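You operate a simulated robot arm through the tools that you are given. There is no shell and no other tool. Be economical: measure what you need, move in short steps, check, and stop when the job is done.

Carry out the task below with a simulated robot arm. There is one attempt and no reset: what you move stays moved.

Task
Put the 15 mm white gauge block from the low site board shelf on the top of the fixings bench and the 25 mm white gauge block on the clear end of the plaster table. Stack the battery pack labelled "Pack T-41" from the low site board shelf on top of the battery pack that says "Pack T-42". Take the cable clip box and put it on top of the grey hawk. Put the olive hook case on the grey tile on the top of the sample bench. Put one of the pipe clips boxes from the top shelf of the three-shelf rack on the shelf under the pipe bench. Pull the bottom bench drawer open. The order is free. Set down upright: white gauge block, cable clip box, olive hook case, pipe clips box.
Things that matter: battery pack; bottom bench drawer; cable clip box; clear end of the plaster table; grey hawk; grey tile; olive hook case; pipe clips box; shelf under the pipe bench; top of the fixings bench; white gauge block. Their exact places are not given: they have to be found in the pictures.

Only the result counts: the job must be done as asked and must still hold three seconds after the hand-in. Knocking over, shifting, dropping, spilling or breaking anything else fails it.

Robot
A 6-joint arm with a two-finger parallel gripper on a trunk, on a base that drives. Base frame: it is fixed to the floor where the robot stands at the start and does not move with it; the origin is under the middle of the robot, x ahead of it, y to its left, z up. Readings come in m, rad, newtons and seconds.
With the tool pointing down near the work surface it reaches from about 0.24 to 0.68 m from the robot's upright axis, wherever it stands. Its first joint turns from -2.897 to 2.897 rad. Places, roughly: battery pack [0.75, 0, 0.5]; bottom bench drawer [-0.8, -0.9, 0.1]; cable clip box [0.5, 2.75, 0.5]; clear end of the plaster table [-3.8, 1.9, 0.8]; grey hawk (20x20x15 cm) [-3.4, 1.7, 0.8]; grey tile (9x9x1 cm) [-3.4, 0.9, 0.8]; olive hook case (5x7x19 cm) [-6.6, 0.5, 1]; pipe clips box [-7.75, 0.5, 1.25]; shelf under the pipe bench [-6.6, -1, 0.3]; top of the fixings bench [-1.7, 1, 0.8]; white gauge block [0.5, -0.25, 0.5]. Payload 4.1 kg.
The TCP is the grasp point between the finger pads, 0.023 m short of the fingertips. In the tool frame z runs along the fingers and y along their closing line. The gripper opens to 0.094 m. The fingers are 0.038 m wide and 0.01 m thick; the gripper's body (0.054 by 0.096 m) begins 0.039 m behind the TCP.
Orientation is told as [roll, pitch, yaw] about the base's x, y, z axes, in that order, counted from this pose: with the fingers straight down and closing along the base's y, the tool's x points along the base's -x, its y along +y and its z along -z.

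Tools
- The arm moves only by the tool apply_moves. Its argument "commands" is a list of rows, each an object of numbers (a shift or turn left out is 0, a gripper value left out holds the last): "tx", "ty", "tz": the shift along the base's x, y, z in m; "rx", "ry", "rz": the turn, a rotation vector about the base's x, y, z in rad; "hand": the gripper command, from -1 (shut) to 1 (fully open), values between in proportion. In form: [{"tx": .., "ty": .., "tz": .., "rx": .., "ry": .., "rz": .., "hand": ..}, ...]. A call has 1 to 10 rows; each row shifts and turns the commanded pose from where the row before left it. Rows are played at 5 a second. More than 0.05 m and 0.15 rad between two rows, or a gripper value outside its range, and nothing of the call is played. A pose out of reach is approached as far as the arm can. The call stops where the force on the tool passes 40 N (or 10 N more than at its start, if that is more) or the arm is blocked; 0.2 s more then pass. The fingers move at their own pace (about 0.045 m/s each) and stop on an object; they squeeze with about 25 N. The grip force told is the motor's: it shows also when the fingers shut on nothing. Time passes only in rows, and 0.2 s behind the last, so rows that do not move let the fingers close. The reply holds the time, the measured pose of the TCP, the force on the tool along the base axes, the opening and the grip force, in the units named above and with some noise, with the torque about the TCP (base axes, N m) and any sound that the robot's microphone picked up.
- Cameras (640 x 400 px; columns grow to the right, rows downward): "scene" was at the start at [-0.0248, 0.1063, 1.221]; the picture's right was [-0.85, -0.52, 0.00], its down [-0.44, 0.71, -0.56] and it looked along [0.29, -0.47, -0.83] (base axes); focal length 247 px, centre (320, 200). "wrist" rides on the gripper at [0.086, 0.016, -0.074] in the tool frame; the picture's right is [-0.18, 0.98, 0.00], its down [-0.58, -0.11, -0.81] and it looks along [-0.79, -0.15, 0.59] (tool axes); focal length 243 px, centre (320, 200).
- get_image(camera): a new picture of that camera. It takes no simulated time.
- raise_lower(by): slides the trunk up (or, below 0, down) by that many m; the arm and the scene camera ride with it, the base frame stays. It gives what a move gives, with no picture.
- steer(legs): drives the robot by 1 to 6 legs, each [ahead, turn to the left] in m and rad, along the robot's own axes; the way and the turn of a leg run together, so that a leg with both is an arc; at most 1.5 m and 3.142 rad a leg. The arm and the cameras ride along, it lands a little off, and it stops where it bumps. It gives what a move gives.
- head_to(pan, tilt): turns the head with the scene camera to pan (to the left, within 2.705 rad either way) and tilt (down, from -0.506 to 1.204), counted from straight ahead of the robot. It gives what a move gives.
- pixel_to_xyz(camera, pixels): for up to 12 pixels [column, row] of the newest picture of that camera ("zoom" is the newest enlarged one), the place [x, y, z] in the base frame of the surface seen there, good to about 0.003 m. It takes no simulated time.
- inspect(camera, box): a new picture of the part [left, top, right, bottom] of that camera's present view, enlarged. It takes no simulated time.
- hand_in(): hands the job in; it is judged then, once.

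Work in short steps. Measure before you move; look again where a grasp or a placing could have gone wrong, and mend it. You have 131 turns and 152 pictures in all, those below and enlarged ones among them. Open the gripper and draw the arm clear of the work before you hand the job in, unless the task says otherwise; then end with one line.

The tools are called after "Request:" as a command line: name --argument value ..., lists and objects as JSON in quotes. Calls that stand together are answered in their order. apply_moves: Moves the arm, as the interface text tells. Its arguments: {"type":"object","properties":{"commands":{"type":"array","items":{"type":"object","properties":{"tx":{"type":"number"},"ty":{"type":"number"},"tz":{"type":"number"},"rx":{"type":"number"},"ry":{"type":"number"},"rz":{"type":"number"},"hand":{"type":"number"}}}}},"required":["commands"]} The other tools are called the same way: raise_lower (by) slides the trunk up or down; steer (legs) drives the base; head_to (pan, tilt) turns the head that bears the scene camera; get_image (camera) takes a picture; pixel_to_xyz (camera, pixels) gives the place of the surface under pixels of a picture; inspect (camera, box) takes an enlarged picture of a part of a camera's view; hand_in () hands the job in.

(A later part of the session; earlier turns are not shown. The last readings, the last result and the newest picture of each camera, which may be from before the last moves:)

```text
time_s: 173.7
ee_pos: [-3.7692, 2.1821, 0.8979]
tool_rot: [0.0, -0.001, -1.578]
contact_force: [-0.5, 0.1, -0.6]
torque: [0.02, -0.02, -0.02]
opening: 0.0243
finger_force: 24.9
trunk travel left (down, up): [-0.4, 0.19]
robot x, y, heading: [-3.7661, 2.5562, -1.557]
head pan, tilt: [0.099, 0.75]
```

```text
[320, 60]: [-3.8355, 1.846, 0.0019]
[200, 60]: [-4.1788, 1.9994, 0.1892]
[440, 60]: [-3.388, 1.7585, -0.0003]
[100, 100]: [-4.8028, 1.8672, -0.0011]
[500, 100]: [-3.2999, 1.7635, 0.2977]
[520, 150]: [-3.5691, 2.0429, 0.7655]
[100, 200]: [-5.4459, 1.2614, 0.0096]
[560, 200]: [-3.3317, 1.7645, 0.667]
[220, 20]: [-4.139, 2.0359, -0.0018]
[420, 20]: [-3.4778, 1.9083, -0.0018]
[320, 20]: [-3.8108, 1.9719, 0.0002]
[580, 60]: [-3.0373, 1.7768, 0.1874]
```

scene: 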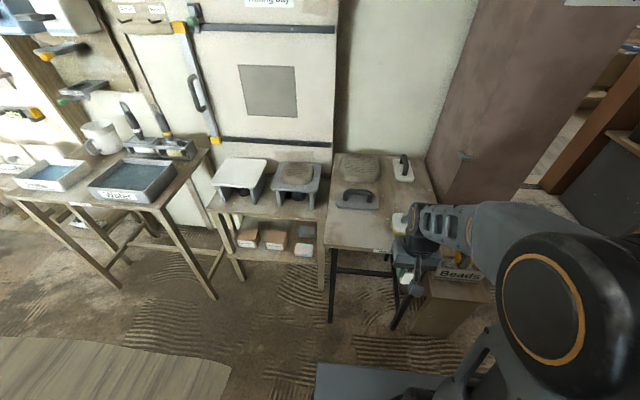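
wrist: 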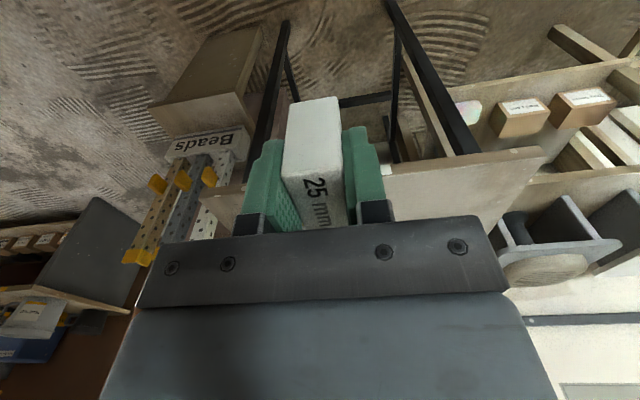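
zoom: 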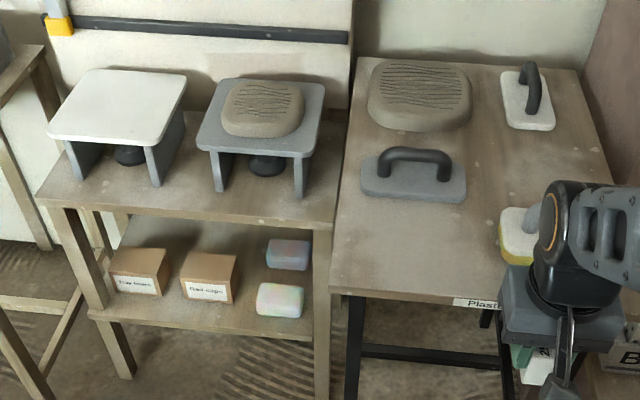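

The right part of the table is hidden by the arm. I move the hand left (+x) and look again.

Request:
apply_moves --commands '[{"tx": 0.045, "ty": 0.01, "tz": 0.02}, {"tx": 0.045, "ty": 0.01, "tz": 0.02}, {"tx": 0.045, "ty": 0.01}, {"tx": 0.045, "ty": 0.01}, {"tx": 0.045, "ty": 0.01}]'

Request:
head_to --pan -0.3 --tilt 0.85

Request:
get_image --camera "scene"

```text
refused: row 1 steps farther than a row can; nothing moved
```

```text
time_s: 174.6
ee_pos: [-3.7716, 2.1818, 0.8973]
tool_rot: [0.0, -0.001, -1.578]
contact_force: [-0.7, 0.2, -1.6]
torque: [-0.02, 0.0, 0.04]
opening: 0.0244
finger_force: 24.7
trunk travel left (down, up): [-0.4, 0.19]
robot x, y, heading: [-3.7698, 2.5553, -1.558]
head pan, tilt: [-0.3, 0.85]
```

```text
91 pictures are left
```

scene: 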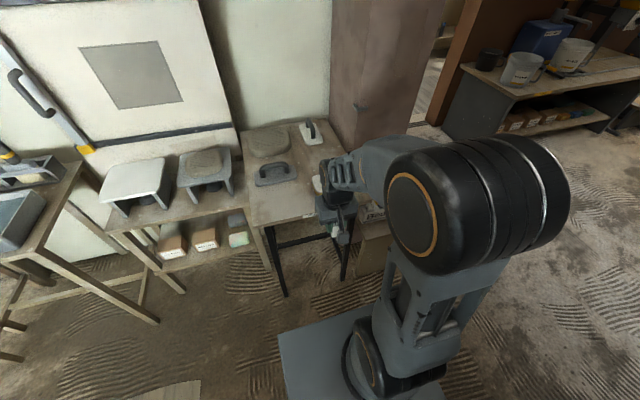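

Request:
inspect --camera "scene" --box '[230, 110, 350, 240]'

Request:
pixel_to_xyz --camera "scene" --pixels '[[249, 224], [310, 215], [262, 210], [290, 205], [310, 200], [300, 190], [318, 183], [305, 175], [275, 180], [310, 150], [270, 195], [322, 150]]'

```text
3.08 times, centred on (290, 175) of scene
```

zoom: 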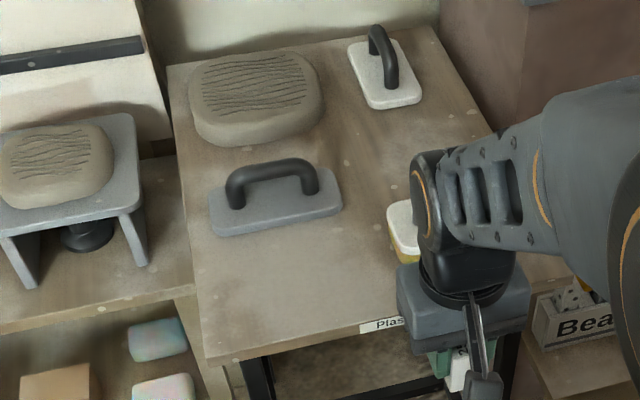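

```text
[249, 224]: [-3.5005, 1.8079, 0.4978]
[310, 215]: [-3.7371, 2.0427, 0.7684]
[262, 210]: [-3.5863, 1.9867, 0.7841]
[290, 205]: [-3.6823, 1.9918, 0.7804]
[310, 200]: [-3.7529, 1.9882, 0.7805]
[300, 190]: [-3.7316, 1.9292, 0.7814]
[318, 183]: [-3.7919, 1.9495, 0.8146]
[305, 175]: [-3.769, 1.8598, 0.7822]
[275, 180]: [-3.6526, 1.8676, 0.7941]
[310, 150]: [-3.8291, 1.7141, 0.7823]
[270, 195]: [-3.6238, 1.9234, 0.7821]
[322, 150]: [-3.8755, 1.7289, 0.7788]
```

I still need the west part behind the wrist; I shift the hand to the left in legal steps and look.

Request:
apply_moves --commands '[{"tz": 0.04}, {"tx": 0.048, "ty": 0.01}, {"tx": 0.048, "ty": 0.01}, {"tx": 0.048, "ty": 0.01}, {"tx": 0.048, "ty": 0.01}, {"tx": 0.048, "ty": 0.01}]'

Request:
inspect --camera "scene" --box '[210, 100, 370, 240]'

Request:
pixel_to_xyz --camera "zoom" --pixels '[[470, 250], [500, 200], [530, 260], [440, 280], [400, 200], [430, 170], [480, 150], [420, 240]]'

```text
time_s: 176.0
ee_pos: [-3.53, 2.2324, 0.9375]
tool_rot: [-0.001, 0.002, -1.578]
contact_force: [-0.2, 0.2, -1.1]
torque: [0.03, -0.02, 0.0]
opening: 0.0245
finger_force: 25.2
trunk travel left (down, up): [-0.4, 0.19]
robot x, y, heading: [-3.7632, 2.5538, -1.562]
head pan, tilt: [-0.3, 0.85]
```

```text
2.86 times, centred on (290, 170) of scene
```

zoom: 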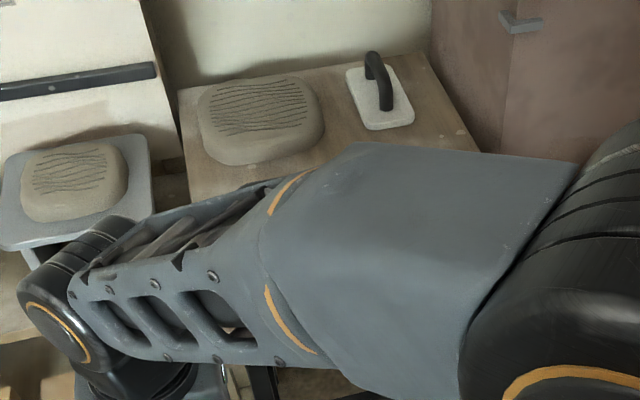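

```text
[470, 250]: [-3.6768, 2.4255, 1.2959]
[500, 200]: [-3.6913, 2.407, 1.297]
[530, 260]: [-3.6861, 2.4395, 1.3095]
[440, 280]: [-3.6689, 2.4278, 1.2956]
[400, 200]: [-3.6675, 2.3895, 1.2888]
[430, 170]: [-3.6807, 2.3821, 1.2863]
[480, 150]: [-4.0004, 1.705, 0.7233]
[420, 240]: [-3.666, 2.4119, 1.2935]
```

The front strip left of the sponge float, around (-3.65,1.975), is clear (float ends y≈1.88, sponge from x -3.77). I place the block there.

Request:
apply_moves --commands '[{"tx": -0.022, "ty": -0.043}, {"tx": -0.022, "ty": -0.043}, {"tx": -0.02, "ty": -0.043}, {"tx": -0.02, "ty": -0.043}, {"tx": -0.02, "ty": -0.043}, {"tx": -0.016, "ty": -0.042}, {"tz": -0.03}]'

Request:
get_image --camera "wrist"

Request:
pixel_to_xyz --camera "wrist" --pixels '[[315, 60], [250, 100], [400, 100], [240, 60], [420, 60], [315, 30], [180, 150], [460, 150], [200, 190], [430, 190]]'

```text
time_s: 177.6
ee_pos: [-3.6479, 1.9738, 0.9075]
tool_rot: [0.001, 0.0, -1.579]
contact_force: [0.2, -0.4, -0.8]
torque: [-0.05, -0.03, 0.03]
opening: 0.0242
finger_force: 25.2
trunk travel left (down, up): [-0.4, 0.19]
robot x, y, heading: [-3.766, 2.5576, -1.559]
head pan, tilt: [-0.3, 0.85]
```

```text
88 pictures are left
```

wrist: 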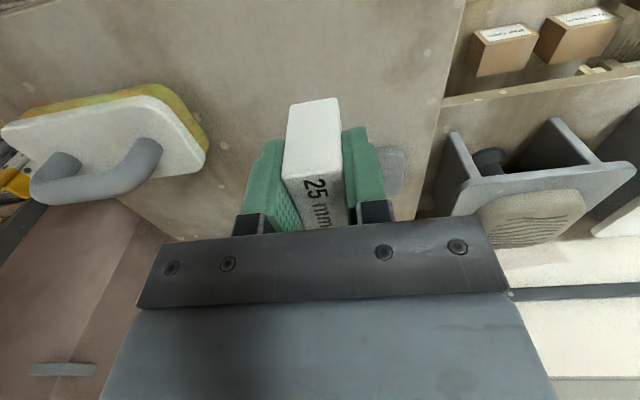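

```text
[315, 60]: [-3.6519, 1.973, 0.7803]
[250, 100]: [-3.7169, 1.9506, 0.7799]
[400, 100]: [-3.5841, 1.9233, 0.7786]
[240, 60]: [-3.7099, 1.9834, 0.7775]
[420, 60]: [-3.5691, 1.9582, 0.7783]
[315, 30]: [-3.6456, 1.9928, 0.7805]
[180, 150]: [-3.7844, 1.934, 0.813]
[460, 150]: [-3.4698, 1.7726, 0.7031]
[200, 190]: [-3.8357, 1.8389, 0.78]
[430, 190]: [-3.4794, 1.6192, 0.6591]
```

Clear. Surface 0.7795 → contact at TCP 0.8195. Lower to it and release.

Request:
apply_moves --commands '[{"tz": -0.04}, {"tz": -0.04}, {"tz": -0.006}, {"tz": -0.0015}, {}]'

Request:
apply_moves --commands '[{"tz": -0.001}, {}]'

```text
time_s: 178.8
ee_pos: [-3.6497, 1.975, 0.8193]
tool_rot: [0.001, 0.001, -1.579]
contact_force: [-0.1, 0.2, -1.1]
torque: [0.0, -0.01, 0.03]
opening: 0.0241
finger_force: 25.2
trunk travel left (down, up): [-0.4, 0.19]
robot x, y, heading: [-3.7657, 2.5528, -1.56]
head pan, tilt: [-0.3, 0.85]
```

```text
time_s: 179.4
ee_pos: [-3.65, 1.976, 0.8196]
tool_rot: [0.0, 0.0, -1.578]
contact_force: [-0.8, -0.1, -0.8]
torque: [-0.01, 0.0, 0.04]
opening: 0.0245
finger_force: 25.1
trunk travel left (down, up): [-0.4, 0.19]
robot x, y, heading: [-3.7677, 2.5571, -1.562]
head pan, tilt: [-0.3, 0.85]
```

Request:
apply_moves --commands '[{"tz": -0.0015}, {}]'

Request:
apply_moves --commands '[{"tz": -0.001}, {}]'

```text
time_s: 180.0
ee_pos: [-3.6502, 1.9752, 0.8195]
tool_rot: [0.0, 0.0, -1.576]
contact_force: [0.4, 0.0, 2.1]
torque: [-0.02, 0.02, -0.04]
opening: 0.0244
finger_force: 24.9
trunk travel left (down, up): [-0.4, 0.19]
robot x, y, heading: [-3.7651, 2.5553, -1.557]
head pan, tilt: [-0.3, 0.85]
```

```text
time_s: 180.6
ee_pos: [-3.6503, 1.975, 0.8187]
tool_rot: [0.0, -0.003, -1.578]
contact_force: [0.2, -0.1, 10.2]
torque: [0.11, -0.01, 0.01]
opening: 0.0245
finger_force: 24.8
trunk travel left (down, up): [-0.4, 0.19]
robot x, y, heading: [-3.764, 2.5552, -1.556]
head pan, tilt: [-0.3, 0.85]
```

Contact. Release, lift, and swing the hand over for a view of the table and the grey hawk.

Request:
apply_moves --commands '[{"tz": 0.001}, {"hand": -0.3}, {"hand": 0.1}, {"hand": 0.3}, {"hand": 0.3}, {"tz": 0.04}, {"tz": 0.04}, {"tz": 0.04}, {"tz": 0.04}]'

Request:
apply_moves --commands '[{"tx": 0.04, "ty": 0.02}, {"tx": 0.04, "ty": 0.02}, {"tx": 0.04, "ty": 0.02}, {"tx": 0.04, "ty": 0.02}, {"tx": 0.04, "ty": 0.02}]'

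Request:
get_image --camera "wrist"

Request:
pixel_to_xyz --camera "wrist" --pixels '[[300, 60], [260, 80], [340, 80], [300, 100], [320, 120], [280, 130], [360, 130], [320, 150]]'

```text
time_s: 182.6
ee_pos: [-3.6489, 1.9752, 0.9801]
tool_rot: [0.0, 0.0, -1.577]
contact_force: [-0.1, -0.4, 0.4]
torque: [-0.02, 0.0, 0.03]
opening: 0.061
finger_force: 0.0
trunk travel left (down, up): [-0.4, 0.19]
robot x, y, heading: [-3.7639, 2.5563, -1.56]
head pan, tilt: [-0.3, 0.85]
```

```text
time_s: 183.8
ee_pos: [-3.4478, 2.0751, 0.9797]
tool_rot: [0.0, 0.0, -1.578]
contact_force: [-0.3, 0.4, 0.6]
torque: [0.0, 0.02, -0.01]
opening: 0.0611
finger_force: 0.1
trunk travel left (down, up): [-0.4, 0.19]
robot x, y, heading: [-3.7664, 2.5576, -1.561]
head pan, tilt: [-0.3, 0.85]
```

```text
87 pictures are left
```

wrist: 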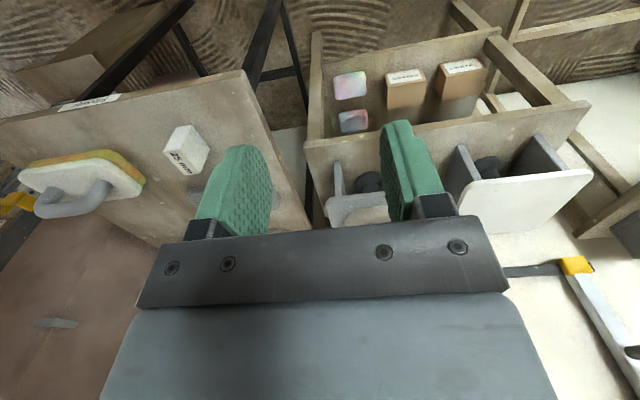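

```text
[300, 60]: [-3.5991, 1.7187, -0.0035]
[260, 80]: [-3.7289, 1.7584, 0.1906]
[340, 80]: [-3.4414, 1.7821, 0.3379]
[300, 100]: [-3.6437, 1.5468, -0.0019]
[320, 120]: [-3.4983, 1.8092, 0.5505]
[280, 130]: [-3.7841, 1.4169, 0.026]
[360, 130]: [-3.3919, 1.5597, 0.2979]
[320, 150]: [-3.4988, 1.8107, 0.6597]
```

25 mm block stands. Now a closer look at both hawks for the later placement.

Request:
apply_moves --commands '[{"tx": -0.04, "ty": 0.02}, {"tx": -0.04, "ty": 0.02}, {"tx": -0.045, "ty": 0.02}, {"tx": -0.045, "ty": 0.02}, {"tx": -0.045, "ty": 0.02}, {"tx": -0.045, "ty": 0.02}]'

Request:
head_to --pan 0.5 --tilt 0.65

Request:
inspect --camera "scene" --box '[230, 130, 430, 290]'

```text
time_s: 185.2
ee_pos: [-3.7113, 2.1945, 0.9769]
tool_rot: [0.001, 0.0, -1.577]
contact_force: [-0.1, -0.1, 0.6]
torque: [0.0, 0.01, 0.04]
opening: 0.0612
finger_force: 0.3
trunk travel left (down, up): [-0.4, 0.19]
robot x, y, heading: [-3.7643, 2.5539, -1.558]
head pan, tilt: [-0.3, 0.85]
```

```text
time_s: 186.3
ee_pos: [-3.7108, 2.1938, 0.9767]
tool_rot: [0.0, -0.001, -1.577]
contact_force: [-0.6, 0.5, 0.8]
torque: [-0.03, 0.01, 0.03]
opening: 0.061
finger_force: 0.1
trunk travel left (down, up): [-0.4, 0.19]
robot x, y, heading: [-3.7661, 2.5578, -1.561]
head pan, tilt: [0.499, 0.649]
```

```text
2.50 times, centred on (330, 210) of scene
```

zoom: 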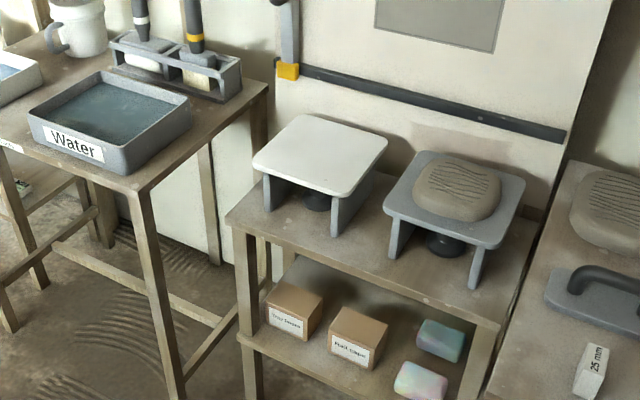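

The grey hawk is the one at (-3.38,1.69) with a lump on it. I check the full table top with the wrist camera to be sure which end is clear.

Request:
apply_moves --commands '[{"tz": 0.04, "ty": 0.02}, {"tz": 0.04, "ty": 0.02}, {"tx": -0.04, "ty": 0.02}]'

Request:
get_image --camera "wrist"

Request:
head_to --pan 0.1 --tilt 0.8

Request:
get_image --camera "scene"

```text
time_s: 187.1
ee_pos: [-3.7491, 2.2553, 1.0578]
tool_rot: [0.002, -0.002, -1.578]
contact_force: [0.7, 0.2, -0.5]
torque: [0.0, 0.01, 0.01]
opening: 0.0611
finger_force: 0.1
trunk travel left (down, up): [-0.4, 0.19]
robot x, y, heading: [-3.7648, 2.5573, -1.562]
head pan, tilt: [0.499, 0.649]
```

```text
85 pictures are left
```

wrist: 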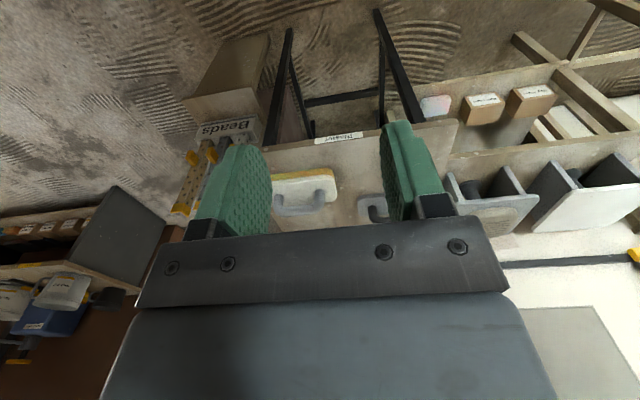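

```text
time_s: 188.0
ee_pos: [-3.749, 2.2547, 1.0578]
tool_rot: [0.001, 0.001, -1.577]
contact_force: [-0.7, -0.5, -0.3]
torque: [0.01, -0.06, -0.02]
opening: 0.061
finger_force: 0.0
trunk travel left (down, up): [-0.4, 0.19]
robot x, y, heading: [-3.7644, 2.5553, -1.558]
head pan, tilt: [0.099, 0.799]
```

```text
84 pictures are left
```

scene: 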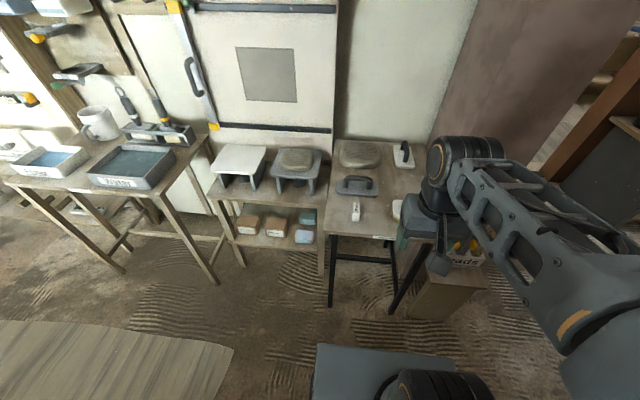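

The front end (aisle side) is the clear end and holds the block. Now I drive back east for the cable clip box.

Request:
steer --legs '[[0, 1.56], [1.5, 0], [1.5, 0], [0.3, 0]]'

Request:
head_to --pan 0.0 --tilt 0.5

Request:
get_image --camera "scene"

```text
time_s: 208.0
ee_pos: [-0.1457, 2.58, 1.0562]
tool_rot: [0.0, 0.0, -0.006]
contact_force: [-0.8, -0.4, -0.2]
torque: [0.04, -0.03, 0.0]
opening: 0.0614
finger_force: 0.0
trunk travel left (down, up): [-0.4, 0.19]
robot x, y, heading: [-0.4461, 2.5676, 0.01]
head pan, tilt: [0.099, 0.799]
```

```text
time_s: 208.8
ee_pos: [-0.1446, 2.5797, 1.0568]
tool_rot: [0.0, 0.0, -0.006]
contact_force: [0.0, 0.1, -0.4]
torque: [-0.03, 0.03, 0.01]
opening: 0.0611
finger_force: 0.0
trunk travel left (down, up): [-0.4, 0.19]
robot x, y, heading: [-0.447, 2.5618, 0.005]
head pan, tilt: [0.0, 0.499]
```

```text
83 pictures are left
```

scene: 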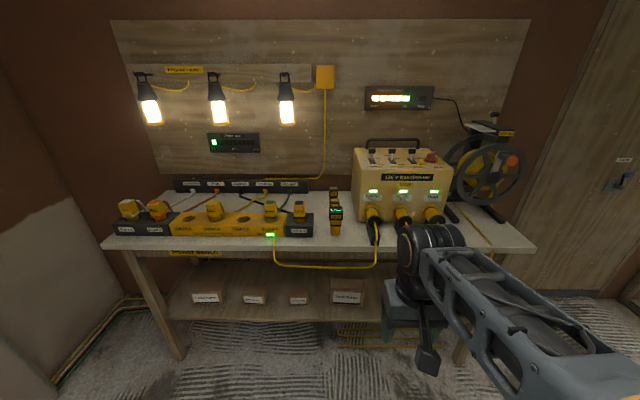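

Request:
inspect --camera "scene" --box '[160, 250, 400, 350]'

Request:
pixel_to_xyz --camera "scene" --pixels '[[207, 297], [253, 297], [298, 300], [346, 297], [207, 287], [298, 294], [346, 285], [280, 315], [280, 290], [300, 242], [300, 249], [300, 256]]'

```text
2.67 times, centred on (280, 300) of scene
```

zoom: 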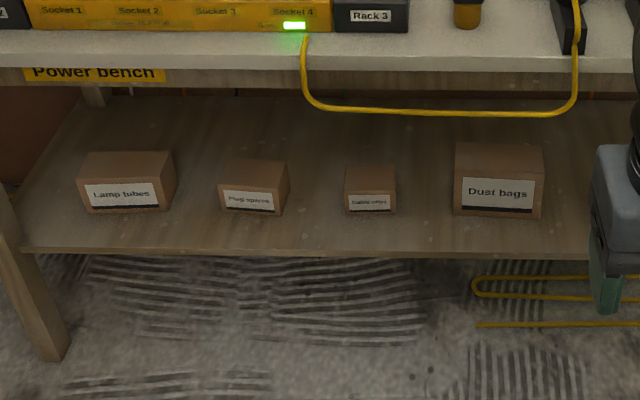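

```text
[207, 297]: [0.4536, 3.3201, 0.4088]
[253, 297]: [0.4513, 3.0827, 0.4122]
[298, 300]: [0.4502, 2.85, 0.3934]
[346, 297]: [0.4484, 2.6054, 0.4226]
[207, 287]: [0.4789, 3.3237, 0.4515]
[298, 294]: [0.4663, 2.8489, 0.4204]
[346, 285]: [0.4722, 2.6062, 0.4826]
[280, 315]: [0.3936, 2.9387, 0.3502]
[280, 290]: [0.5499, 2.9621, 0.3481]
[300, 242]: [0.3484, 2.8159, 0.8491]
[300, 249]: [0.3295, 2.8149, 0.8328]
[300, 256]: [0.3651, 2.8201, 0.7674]
```

Request:
inspect --camera "scene" --box '[280, 275, 320, 315]'

Request:
pixel_to_xyz --camera "scene" --pixels '[[274, 250], [274, 260], [280, 265], [300, 267], [330, 267], [360, 266], [373, 260], [310, 267], [350, 267], [275, 256], [290, 266], [320, 267]]'

Request:
pixel_to_xyz --camera "zoom" --pixels '[[320, 200], [200, 300], [430, 300], [320, 280], [220, 240], [420, 240], [320, 160]]'

```text
10.00 times, centred on (300, 295) of scene
```

zoom: 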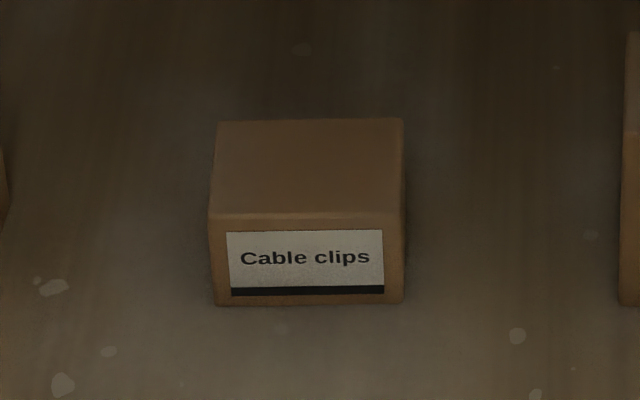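

```text
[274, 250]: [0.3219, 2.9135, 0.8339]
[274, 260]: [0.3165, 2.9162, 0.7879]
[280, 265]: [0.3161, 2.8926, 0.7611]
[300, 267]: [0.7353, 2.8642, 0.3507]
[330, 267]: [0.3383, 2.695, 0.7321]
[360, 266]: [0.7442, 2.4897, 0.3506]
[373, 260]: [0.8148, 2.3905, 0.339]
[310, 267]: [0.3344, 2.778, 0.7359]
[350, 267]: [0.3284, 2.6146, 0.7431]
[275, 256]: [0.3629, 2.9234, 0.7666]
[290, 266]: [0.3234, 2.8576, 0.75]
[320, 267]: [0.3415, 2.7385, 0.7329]
```

```text
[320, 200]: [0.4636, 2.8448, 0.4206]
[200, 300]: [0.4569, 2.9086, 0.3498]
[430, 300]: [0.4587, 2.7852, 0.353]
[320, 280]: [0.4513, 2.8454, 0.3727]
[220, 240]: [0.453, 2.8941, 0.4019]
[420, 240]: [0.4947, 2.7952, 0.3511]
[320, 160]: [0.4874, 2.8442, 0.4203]
```

The box reads "Cable clips": about y 2.80–2.90, x 0.452–0.508, z 0.35–0.42. A cable droops to z 0.73 at the bench front (y 2.4–2.92), so I approach from the left side, robot near (-0.1,3.15).

Request:
steer --legs '[[0, 1.04], [0.68, 0], [0, -1.4]]'

Request:
raise_lower --by -0.4

Request:
head_to --pan 0.0 --tilt 0.7

Request:
get_image --camera "scene"

```text
time_s: 218.5
ee_pos: [0.175, 3.0539, 1.0568]
tool_rot: [0.001, 0.0, -0.346]
contact_force: [0.6, 0.3, 0.3]
torque: [0.01, -0.03, 0.0]
opening: 0.0611
finger_force: 0.2
trunk travel left (down, up): [-0.4, 0.19]
robot x, y, heading: [-0.1097, 3.1387, -0.332]
head pan, tilt: [0.0, 0.499]
```

```text
time_s: 222.3
ee_pos: [0.1752, 3.0533, 0.657]
tool_rot: [0.001, -0.001, -0.347]
contact_force: [0.9, -0.2, 0.6]
torque: [0.01, 0.01, -0.01]
opening: 0.0611
finger_force: 0.1
trunk travel left (down, up): [0.0, 0.59]
robot x, y, heading: [-0.1118, 3.1387, -0.331]
head pan, tilt: [0.0, 0.499]
```

```text
time_s: 223.0
ee_pos: [0.1759, 3.0534, 0.6577]
tool_rot: [-0.001, 0.0, -0.346]
contact_force: [0.6, 0.3, 0.8]
torque: [-0.01, -0.01, 0.03]
opening: 0.0611
finger_force: 0.0
trunk travel left (down, up): [0.0, 0.59]
robot x, y, heading: [-0.1108, 3.1398, -0.334]
head pan, tilt: [0.0, 0.7]
```

```text
80 pictures are left
```

scene: 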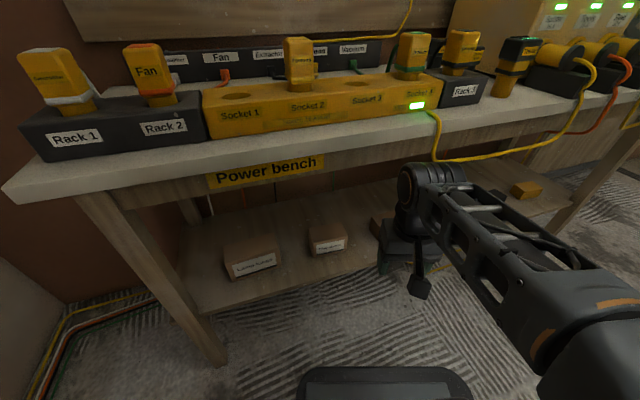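

I turn the tool to yaw -π/2 (closing along x) while moving to (0.24,2.98,0.50).

Request:
apply_moves --commands '[{"tx": 0.0065, "ty": -0.0073, "tz": -0.0157, "rz": -0.1225, "hand": 1}, {"tx": 0.0065, "ty": -0.0073, "tz": -0.0157, "rz": -0.1225, "hand": 1}, {"tx": 0.0065, "ty": -0.0073, "tz": -0.0157, "rz": -0.1225, "hand": 1}, {"tx": 0.0065, "ty": -0.0073, "tz": -0.0157, "rz": -0.1225, "hand": 1}, {"tx": 0.0065, "ty": -0.0073, "tz": -0.0157, "rz": -0.1225, "hand": 1}, {"tx": 0.0065, "ty": -0.0073, "tz": -0.0157, "rz": -0.1225, "hand": 1}, {"tx": 0.0065, "ty": -0.0073, "tz": -0.0157, "rz": -0.1225, "hand": 1}, {"tx": 0.0065, "ty": -0.0073, "tz": -0.0157, "rz": -0.1225, "hand": 1}, {"tx": 0.0065, "ty": -0.0073, "tz": -0.0157, "rz": -0.1225, "hand": 1}, {"tx": 0.0065, "ty": -0.0073, "tz": -0.0157, "rz": -0.1225, "hand": 1}]'

Request:
get_image --camera "wrist"

Request:
get_image --camera "scene"

```text
time_s: 225.2
ee_pos: [0.2395, 2.9821, 0.4991]
tool_rot: [0.001, 0.001, -1.575]
contact_force: [0.2, -0.9, 0.2]
torque: [0.02, 0.01, -0.06]
opening: 0.0938
finger_force: 0.0
trunk travel left (down, up): [0.0, 0.59]
robot x, y, heading: [-0.1128, 3.1371, -0.328]
head pan, tilt: [0.0, 0.7]
```

```text
79 pictures are left
```

wrist: 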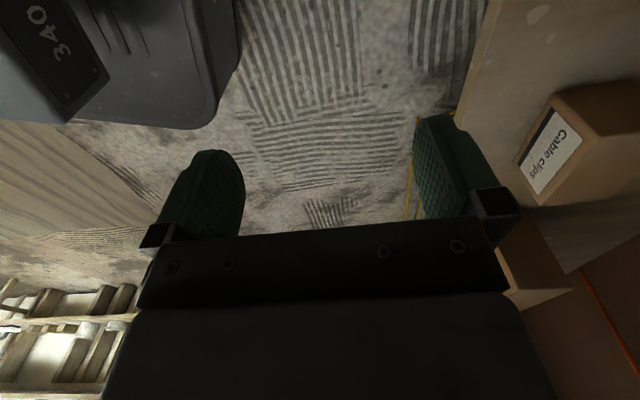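

```text
78 pictures are left
```

scene: 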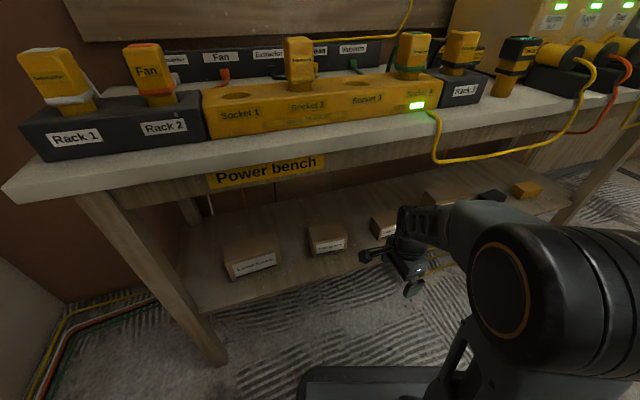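

Request:
pixel_to_xyz --camera "wrist" --pixels '[[553, 100], [520, 160], [545, 203], [580, 140], [600, 150], [630, 190], [620, 100], [560, 203], [535, 150], [600, 90], [505, 260], [560, 285]]'

Request:
pixel_to_xyz --camera "scene" --pixels '[[372, 218], [395, 213], [372, 232], [390, 238], [328, 240], [345, 240], [310, 250], [345, 250], [328, 228], [310, 228]]'

```text
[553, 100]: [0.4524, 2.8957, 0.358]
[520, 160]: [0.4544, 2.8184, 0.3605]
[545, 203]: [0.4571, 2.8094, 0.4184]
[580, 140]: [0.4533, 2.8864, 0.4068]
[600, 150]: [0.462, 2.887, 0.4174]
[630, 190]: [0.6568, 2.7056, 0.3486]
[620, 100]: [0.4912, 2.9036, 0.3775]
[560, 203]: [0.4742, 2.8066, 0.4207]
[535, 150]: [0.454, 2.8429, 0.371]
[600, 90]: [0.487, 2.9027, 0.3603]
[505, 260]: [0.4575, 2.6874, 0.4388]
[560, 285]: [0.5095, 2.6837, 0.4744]
```

```text
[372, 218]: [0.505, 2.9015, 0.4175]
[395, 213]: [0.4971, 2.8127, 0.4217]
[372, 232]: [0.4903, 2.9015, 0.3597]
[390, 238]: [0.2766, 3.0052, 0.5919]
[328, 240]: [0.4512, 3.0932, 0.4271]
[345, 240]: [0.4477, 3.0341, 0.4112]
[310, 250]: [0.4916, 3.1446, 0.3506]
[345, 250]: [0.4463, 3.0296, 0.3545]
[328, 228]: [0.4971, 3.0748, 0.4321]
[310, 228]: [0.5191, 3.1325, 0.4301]
```

Box: y 2.808–2.902, x 0.4525–0.51, top 0.421; gap to the Plug box is 0.128. I go down to 0.405 and enter through the gap half way.

Request:
apply_moves --commands '[{"tz": -0.047, "ty": -0.007}, {"tz": -0.047, "ty": -0.007}, {"tx": 0.045, "ty": -0.003}, {"tx": 0.045}, {"tx": 0.04}]'

Request:
get_image --camera "scene"

Request:
get_image --camera "wrist"

```text
time_s: 226.4
ee_pos: [0.3703, 2.9643, 0.408]
tool_rot: [0.001, -0.001, -1.571]
contact_force: [0.5, -0.2, 0.3]
torque: [0.01, 0.0, -0.03]
opening: 0.094
finger_force: 0.0
trunk travel left (down, up): [0.0, 0.59]
robot x, y, heading: [-0.1154, 3.1382, -0.329]
head pan, tilt: [0.0, 0.7]
```

```text
77 pictures are left
```

scene: 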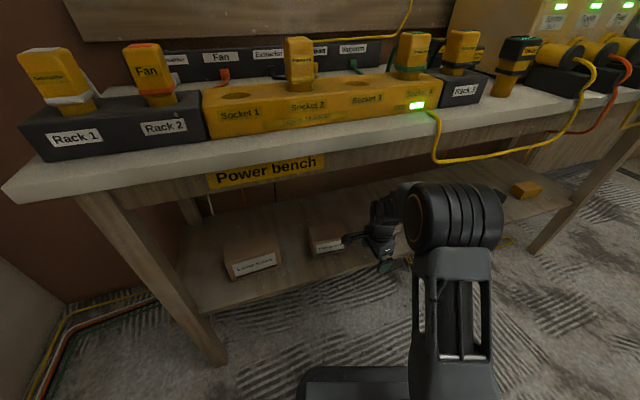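

```text
76 pictures are left
```

wrist: 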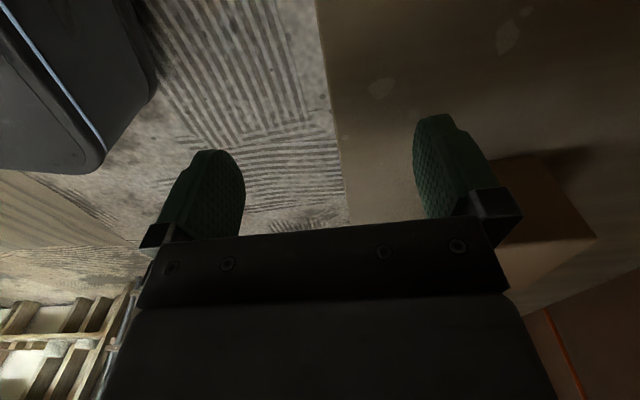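

Request:
pixel_to_xyz --camera "scene" --pixels '[[377, 206], [385, 200], [395, 193], [403, 188], [410, 184], [420, 183], [440, 184], [480, 186], [345, 240], [300, 195]]'

Request:
apply_moves --commands '[{"tx": 0.04}, {"tx": 0.03}]'

Request:
get_image --camera "scene"

```text
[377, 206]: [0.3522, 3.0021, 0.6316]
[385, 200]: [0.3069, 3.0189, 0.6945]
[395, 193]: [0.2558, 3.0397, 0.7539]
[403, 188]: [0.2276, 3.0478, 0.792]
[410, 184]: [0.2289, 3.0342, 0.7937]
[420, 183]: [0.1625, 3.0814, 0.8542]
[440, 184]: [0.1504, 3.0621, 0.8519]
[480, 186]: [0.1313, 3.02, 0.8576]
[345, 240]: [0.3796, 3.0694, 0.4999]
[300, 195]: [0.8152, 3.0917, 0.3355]
```

```text
time_s: 227.0
ee_pos: [0.4407, 2.9639, 0.4068]
tool_rot: [-0.001, 0.001, -1.572]
contact_force: [0.3, -0.5, -0.9]
torque: [-0.01, 0.02, -0.03]
opening: 0.0941
finger_force: 0.0
trunk travel left (down, up): [0.0, 0.59]
robot x, y, heading: [-0.1164, 3.1375, -0.333]
head pan, tilt: [0.0, 0.7]
```

```text
75 pictures are left
```

scene: 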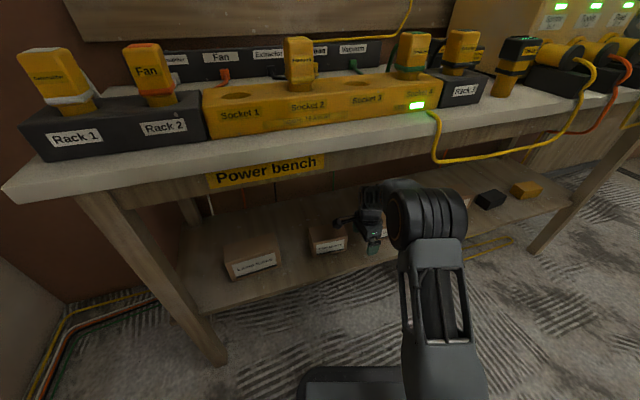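

Request:
pixel_to_xyz --camera "scene" --pixels '[[362, 192], [370, 187], [380, 182], [390, 179], [400, 179], [410, 180], [395, 190], [425, 190], [340, 220]]'

Request:
inspect --camera "scene" --box '[320, 130, 480, 260]'

```text
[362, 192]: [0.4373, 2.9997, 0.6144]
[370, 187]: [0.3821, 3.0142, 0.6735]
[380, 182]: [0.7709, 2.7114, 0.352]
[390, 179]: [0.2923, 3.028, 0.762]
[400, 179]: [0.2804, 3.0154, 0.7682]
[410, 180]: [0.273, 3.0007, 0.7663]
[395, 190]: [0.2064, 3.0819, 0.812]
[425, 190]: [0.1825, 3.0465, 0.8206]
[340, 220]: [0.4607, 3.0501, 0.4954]
```

```text
3.08 times, centred on (400, 195) of scene
```

zoom: 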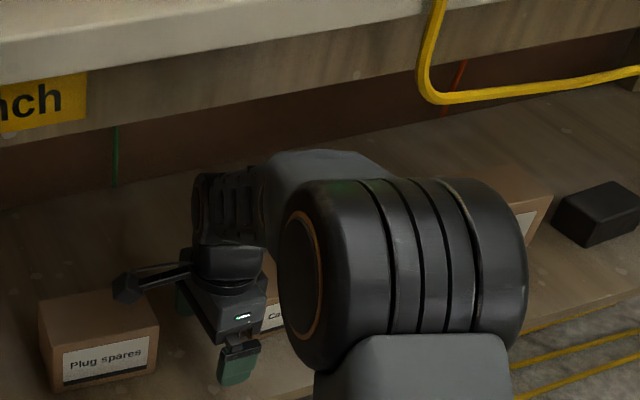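

Forearm top at the front edge would be ≈0.74, just under cable (≥0.755 there). I lower to 0.394, reach x 0.481, then slide toward the box in small steps.

Request:
apply_moves --commands '[{"tz": -0.013}, {"tx": 0.04}, {"ty": -0.03}, {"ty": -0.03}]'

Request:
inspect --camera "scene" --box '[320, 130, 480, 260]'

Request:
get_image --camera "wrist"

Request:
pixel_to_xyz --camera "zoom" --pixels '[[250, 165], [280, 145], [300, 140], [330, 135], [350, 140], [300, 160], [430, 90], [440, 97]]'

```text
time_s: 228.0
ee_pos: [0.4797, 2.9047, 0.3921]
tool_rot: [-0.001, 0.0, -1.572]
contact_force: [-0.1, -0.1, 0.3]
torque: [-0.01, 0.01, -0.01]
opening: 0.0941
finger_force: 0.0
trunk travel left (down, up): [0.0, 0.59]
robot x, y, heading: [-0.1149, 3.1388, -0.324]
head pan, tilt: [0.0, 0.7]
```

```text
3.08 times, centred on (400, 195) of scene
```

zoom: 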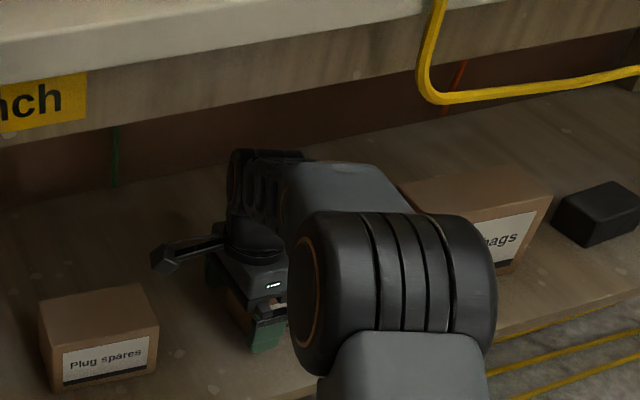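

```text
72 pictures are left
```

wrist: 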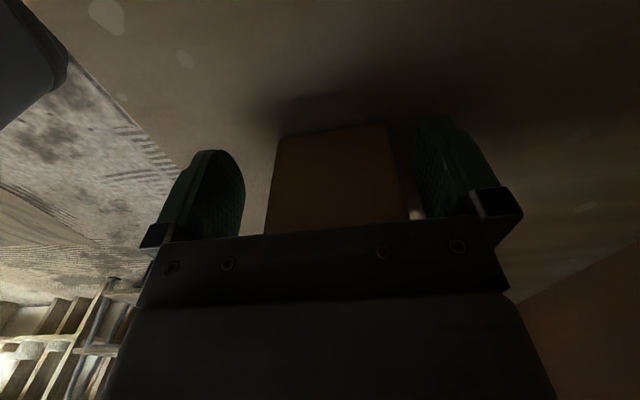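

```text
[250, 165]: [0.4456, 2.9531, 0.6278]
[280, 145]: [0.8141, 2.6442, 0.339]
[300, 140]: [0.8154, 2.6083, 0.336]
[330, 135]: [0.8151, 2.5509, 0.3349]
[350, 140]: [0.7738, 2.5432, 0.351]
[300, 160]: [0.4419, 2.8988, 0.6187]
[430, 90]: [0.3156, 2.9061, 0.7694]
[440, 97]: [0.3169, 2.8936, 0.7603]
```

Request:
pixel_to_xyz --camera "wrist" --pixels '[[270, 215], [403, 205], [285, 145], [385, 130], [340, 180], [232, 190], [425, 190]]'

```text
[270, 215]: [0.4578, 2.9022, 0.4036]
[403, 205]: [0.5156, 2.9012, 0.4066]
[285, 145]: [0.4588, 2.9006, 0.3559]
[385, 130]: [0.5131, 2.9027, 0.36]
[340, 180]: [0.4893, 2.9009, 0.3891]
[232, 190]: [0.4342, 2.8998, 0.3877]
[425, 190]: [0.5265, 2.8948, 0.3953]
```

Box x range is 0.455–0.517; I shift +0.006 in x, slide to y≈2.855, and close.

Request:
apply_moves --commands '[{"tx": 0.006}, {"ty": -0.025}, {"ty": -0.025}, {"hand": -1}, {"hand": -1}, {"hand": -1}, {"hand": -1}, {"hand": -1}]'

Request:
inspect --camera "scene" --box '[320, 130, 480, 260]'

```text
time_s: 229.8
ee_pos: [0.4855, 2.855, 0.3911]
tool_rot: [0.0, 0.0, -1.571]
contact_force: [0.0, -0.9, 0.8]
torque: [-0.06, -0.01, 0.03]
opening: 0.066
finger_force: 24.9
trunk travel left (down, up): [0.0, 0.59]
robot x, y, heading: [-0.1124, 3.1377, -0.328]
head pan, tilt: [0.0, 0.7]
```

```text
3.08 times, centred on (400, 195) of scene
```

zoom: 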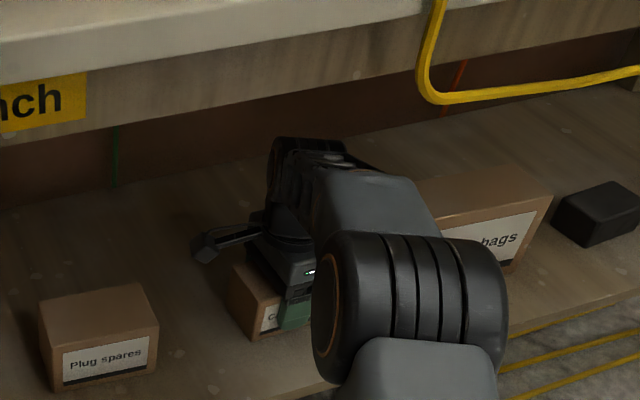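

Gripped. Lift 2 cm, slide back +y and withdraw.

Request:
apply_moves --commands '[{"tz": 0.02}, {"ty": 0.036}, {"ty": 0.036}, {"ty": 0.036}, {"tx": -0.045}, {"tx": -0.045}, {"tx": -0.045}, {"tx": -0.045}, {"tx": -0.035}]'

Request:
get_image --camera "wrist"

Request:
get_image --camera "scene"

```text
time_s: 231.8
ee_pos: [0.2691, 2.963, 0.4127]
tool_rot: [0.001, -0.001, -1.571]
contact_force: [0.4, -1.5, -1.9]
torque: [0.02, 0.0, 0.0]
opening: 0.0649
finger_force: 25.1
trunk travel left (down, up): [0.0, 0.59]
robot x, y, heading: [-0.1148, 3.1364, -0.332]
head pan, tilt: [0.0, 0.7]
```

```text
70 pictures are left
```

wrist: 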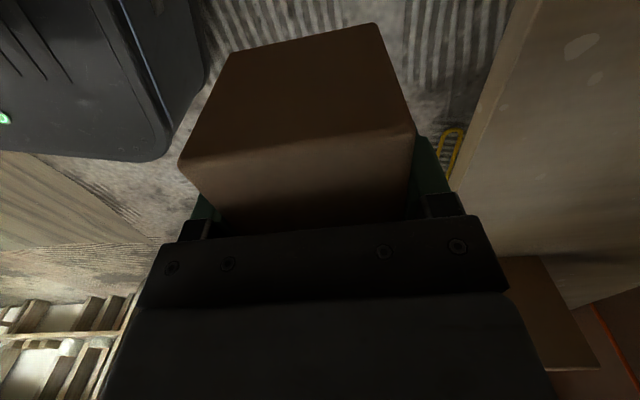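

```text
69 pictures are left
```

scene: 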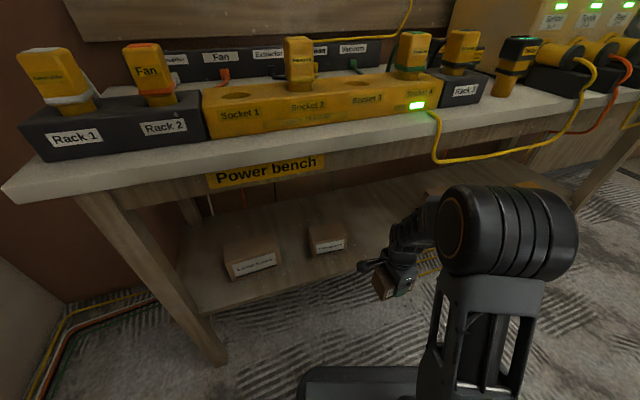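

Box secured. I back off, raise the trunk, and drive west to x≈-3.38, then face the hawk.

Request:
steer --legs '[[-0.35, 0]]'

Request:
raise_lower --by 0.52

Request:
steer --legs '[[0, -1.87], [0.75, 0], [0, -0.92], [1.3, 0], [1.19, 0], [0, 1.55]]'

Request:
head_to --pan 0.2 --tilt 0.7

Request:
get_image --camera "scene"

```text
time_s: 234.1
ee_pos: [-0.0592, 3.0746, 0.4123]
tool_rot: [0.0, 0.0, -1.57]
contact_force: [0.0, -0.3, -2.9]
torque: [0.03, 0.05, 0.0]
opening: 0.0648
finger_force: 25.2
trunk travel left (down, up): [0.0, 0.59]
robot x, y, heading: [-0.4464, 3.2453, -0.33]
head pan, tilt: [0.0, 0.7]
```

```text
refused: 0.52 is not a number from -0.4 to 0.4
```

```text
time_s: 260.3
ee_pos: [-3.3696, 2.1469, 0.4126]
tool_rot: [0.001, 0.002, -2.803]
contact_force: [0.6, 0.3, -2.8]
torque: [0.0, 0.01, 0.03]
opening: 0.0651
finger_force: 24.9
trunk travel left (down, up): [0.0, 0.59]
robot x, y, heading: [-3.3288, 2.5677, -1.563]
head pan, tilt: [0.0, 0.7]
```

```text
time_s: 261.0
ee_pos: [-3.37, 2.147, 0.4121]
tool_rot: [-0.001, 0.0, -2.803]
contact_force: [0.4, 0.0, -2.5]
torque: [-0.01, -0.04, 0.01]
opening: 0.0648
finger_force: 25.1
trunk travel left (down, up): [0.0, 0.59]
robot x, y, heading: [-3.3324, 2.5674, -1.558]
head pan, tilt: [0.201, 0.7]
```

```text
68 pictures are left
```

scene: 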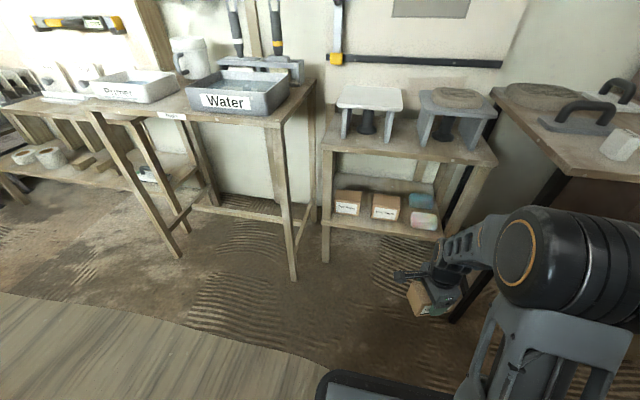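

Still held; the trunk was low but nothing was touched. Now raise in two steps and look at the grey hawk.

Request:
raise_lower --by 0.4

Request:
raise_lower --by 0.15

Request:
head_to --pan 0.15 --tilt 0.85

Request:
inspect --camera "scene" --box '[290, 120, 450, 240]'

```text
time_s: 264.9
ee_pos: [-3.3695, 2.1459, 0.8125]
tool_rot: [0.0, 0.001, -2.804]
contact_force: [0.9, -0.6, -2.4]
torque: [0.04, 0.01, 0.01]
opening: 0.065
finger_force: 25.0
trunk travel left (down, up): [-0.4, 0.19]
robot x, y, heading: [-3.3306, 2.5674, -1.557]
head pan, tilt: [0.201, 0.7]
```

```text
time_s: 266.6
ee_pos: [-3.3695, 2.1459, 0.9617]
tool_rot: [0.0, 0.0, -2.804]
contact_force: [0.5, -0.2, -2.5]
torque: [-0.01, 0.02, 0.02]
opening: 0.0649
finger_force: 25.5
trunk travel left (down, up): [-0.55, 0.04]
robot x, y, heading: [-3.3308, 2.5661, -1.56]
head pan, tilt: [0.201, 0.7]
```

```text
time_s: 267.3
ee_pos: [-3.3689, 2.1465, 0.9622]
tool_rot: [0.0, -0.002, -2.804]
contact_force: [0.3, -0.5, -3.3]
torque: [-0.03, -0.03, 0.0]
opening: 0.0649
finger_force: 25.0
trunk travel left (down, up): [-0.55, 0.04]
robot x, y, heading: [-3.3333, 2.5688, -1.564]
head pan, tilt: [0.15, 0.85]
```

```text
3.33 times, centred on (370, 180) of scene
```

zoom: 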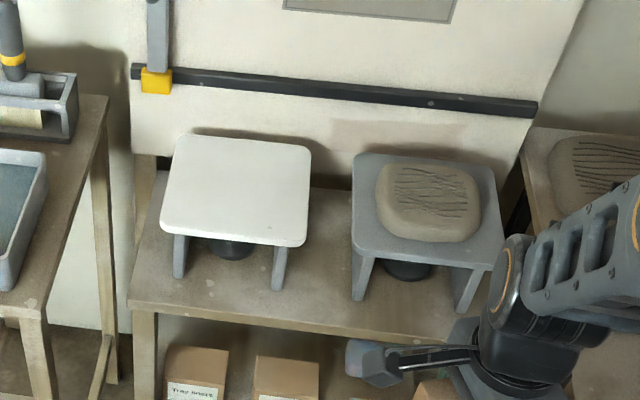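

Request:
pixel_to_xyz --camera "zoom" --pixels '[[395, 170], [430, 170], [465, 175], [390, 200], [428, 200], [470, 200], [390, 225], [430, 225], [465, 230], [365, 165], [360, 235], [430, 248]]'

Request:
pixel_to_xyz --camera "zoom" --pixels '[[355, 158], [492, 170], [355, 245], [500, 262], [485, 200], [370, 200], [428, 160], [410, 235], [450, 235]]'

```text
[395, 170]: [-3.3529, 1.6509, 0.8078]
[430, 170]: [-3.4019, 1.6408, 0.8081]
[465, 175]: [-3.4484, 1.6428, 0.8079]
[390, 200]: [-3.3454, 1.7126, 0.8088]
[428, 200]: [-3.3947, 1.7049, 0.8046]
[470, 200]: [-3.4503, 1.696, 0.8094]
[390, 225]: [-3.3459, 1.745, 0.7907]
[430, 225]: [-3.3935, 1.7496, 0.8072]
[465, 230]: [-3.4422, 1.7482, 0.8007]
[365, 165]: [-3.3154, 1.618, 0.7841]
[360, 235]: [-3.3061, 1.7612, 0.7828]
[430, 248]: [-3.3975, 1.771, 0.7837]
```

```text
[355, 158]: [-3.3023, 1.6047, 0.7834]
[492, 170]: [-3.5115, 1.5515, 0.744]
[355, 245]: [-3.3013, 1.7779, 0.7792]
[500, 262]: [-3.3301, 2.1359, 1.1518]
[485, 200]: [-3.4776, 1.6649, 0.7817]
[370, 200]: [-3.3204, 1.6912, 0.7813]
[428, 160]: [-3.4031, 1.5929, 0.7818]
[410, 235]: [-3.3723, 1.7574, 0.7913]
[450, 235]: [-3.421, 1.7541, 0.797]
```

The lump is a flat pad (z 0.808, x -3.345…-3.45, y 1.64…1.75) centred on the grey hawk; the box fits on it. I drive 0.27 ahead and position over it.

Request:
steer --legs '[[0.27, 0]]'

Request:
apply_moves --commands '[{"ty": -0.035, "tx": -0.005, "rz": -0.07}, {"ty": -0.035, "tx": -0.005, "rz": -0.07}, {"ty": -0.035, "tx": -0.005, "rz": -0.07}, {"ty": -0.035, "tx": -0.005, "rz": -0.07}, {"ty": -0.03, "rz": -0.059}]'

Request:
get_image --camera "wrist"

Request:
get_image --camera "scene"

```text
time_s: 269.2
ee_pos: [-3.3685, 1.8715, 0.9626]
tool_rot: [-0.001, 0.0, -2.806]
contact_force: [0.0, -0.2, -2.7]
torque: [0.02, 0.0, -0.02]
opening: 0.0649
finger_force: 25.3
trunk travel left (down, up): [-0.55, 0.04]
robot x, y, heading: [-3.3265, 2.2926, -1.561]
head pan, tilt: [0.15, 0.85]
```

```text
time_s: 270.4
ee_pos: [-3.3886, 1.6999, 0.9634]
tool_rot: [-0.002, 0.001, 3.136]
contact_force: [-0.1, 0.2, -2.4]
torque: [0.01, 0.01, 0.0]
opening: 0.0648
finger_force: 24.8
trunk travel left (down, up): [-0.55, 0.04]
robot x, y, heading: [-3.327, 2.2904, -1.563]
head pan, tilt: [0.15, 0.85]
```

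```text
66 pictures are left
```

wrist: 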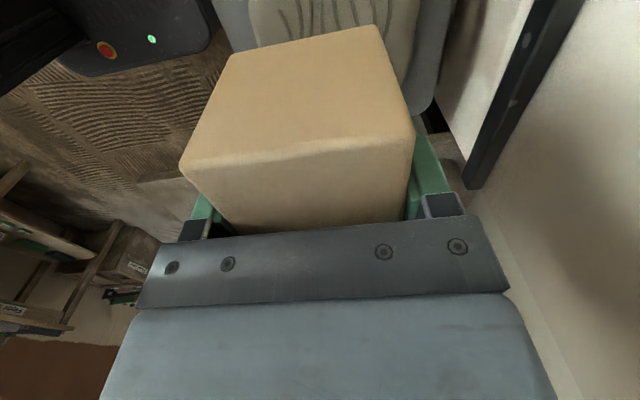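

```text
65 pictures are left
```

scene: 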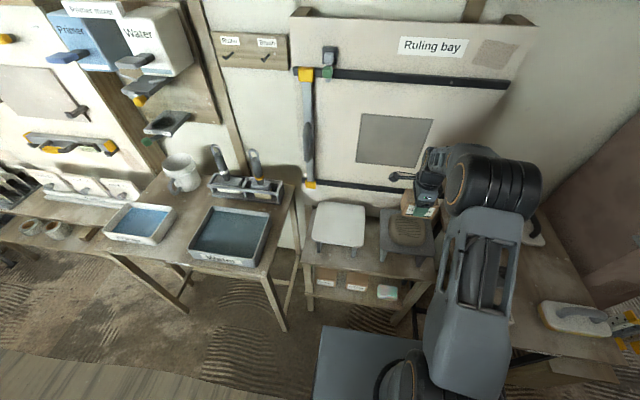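

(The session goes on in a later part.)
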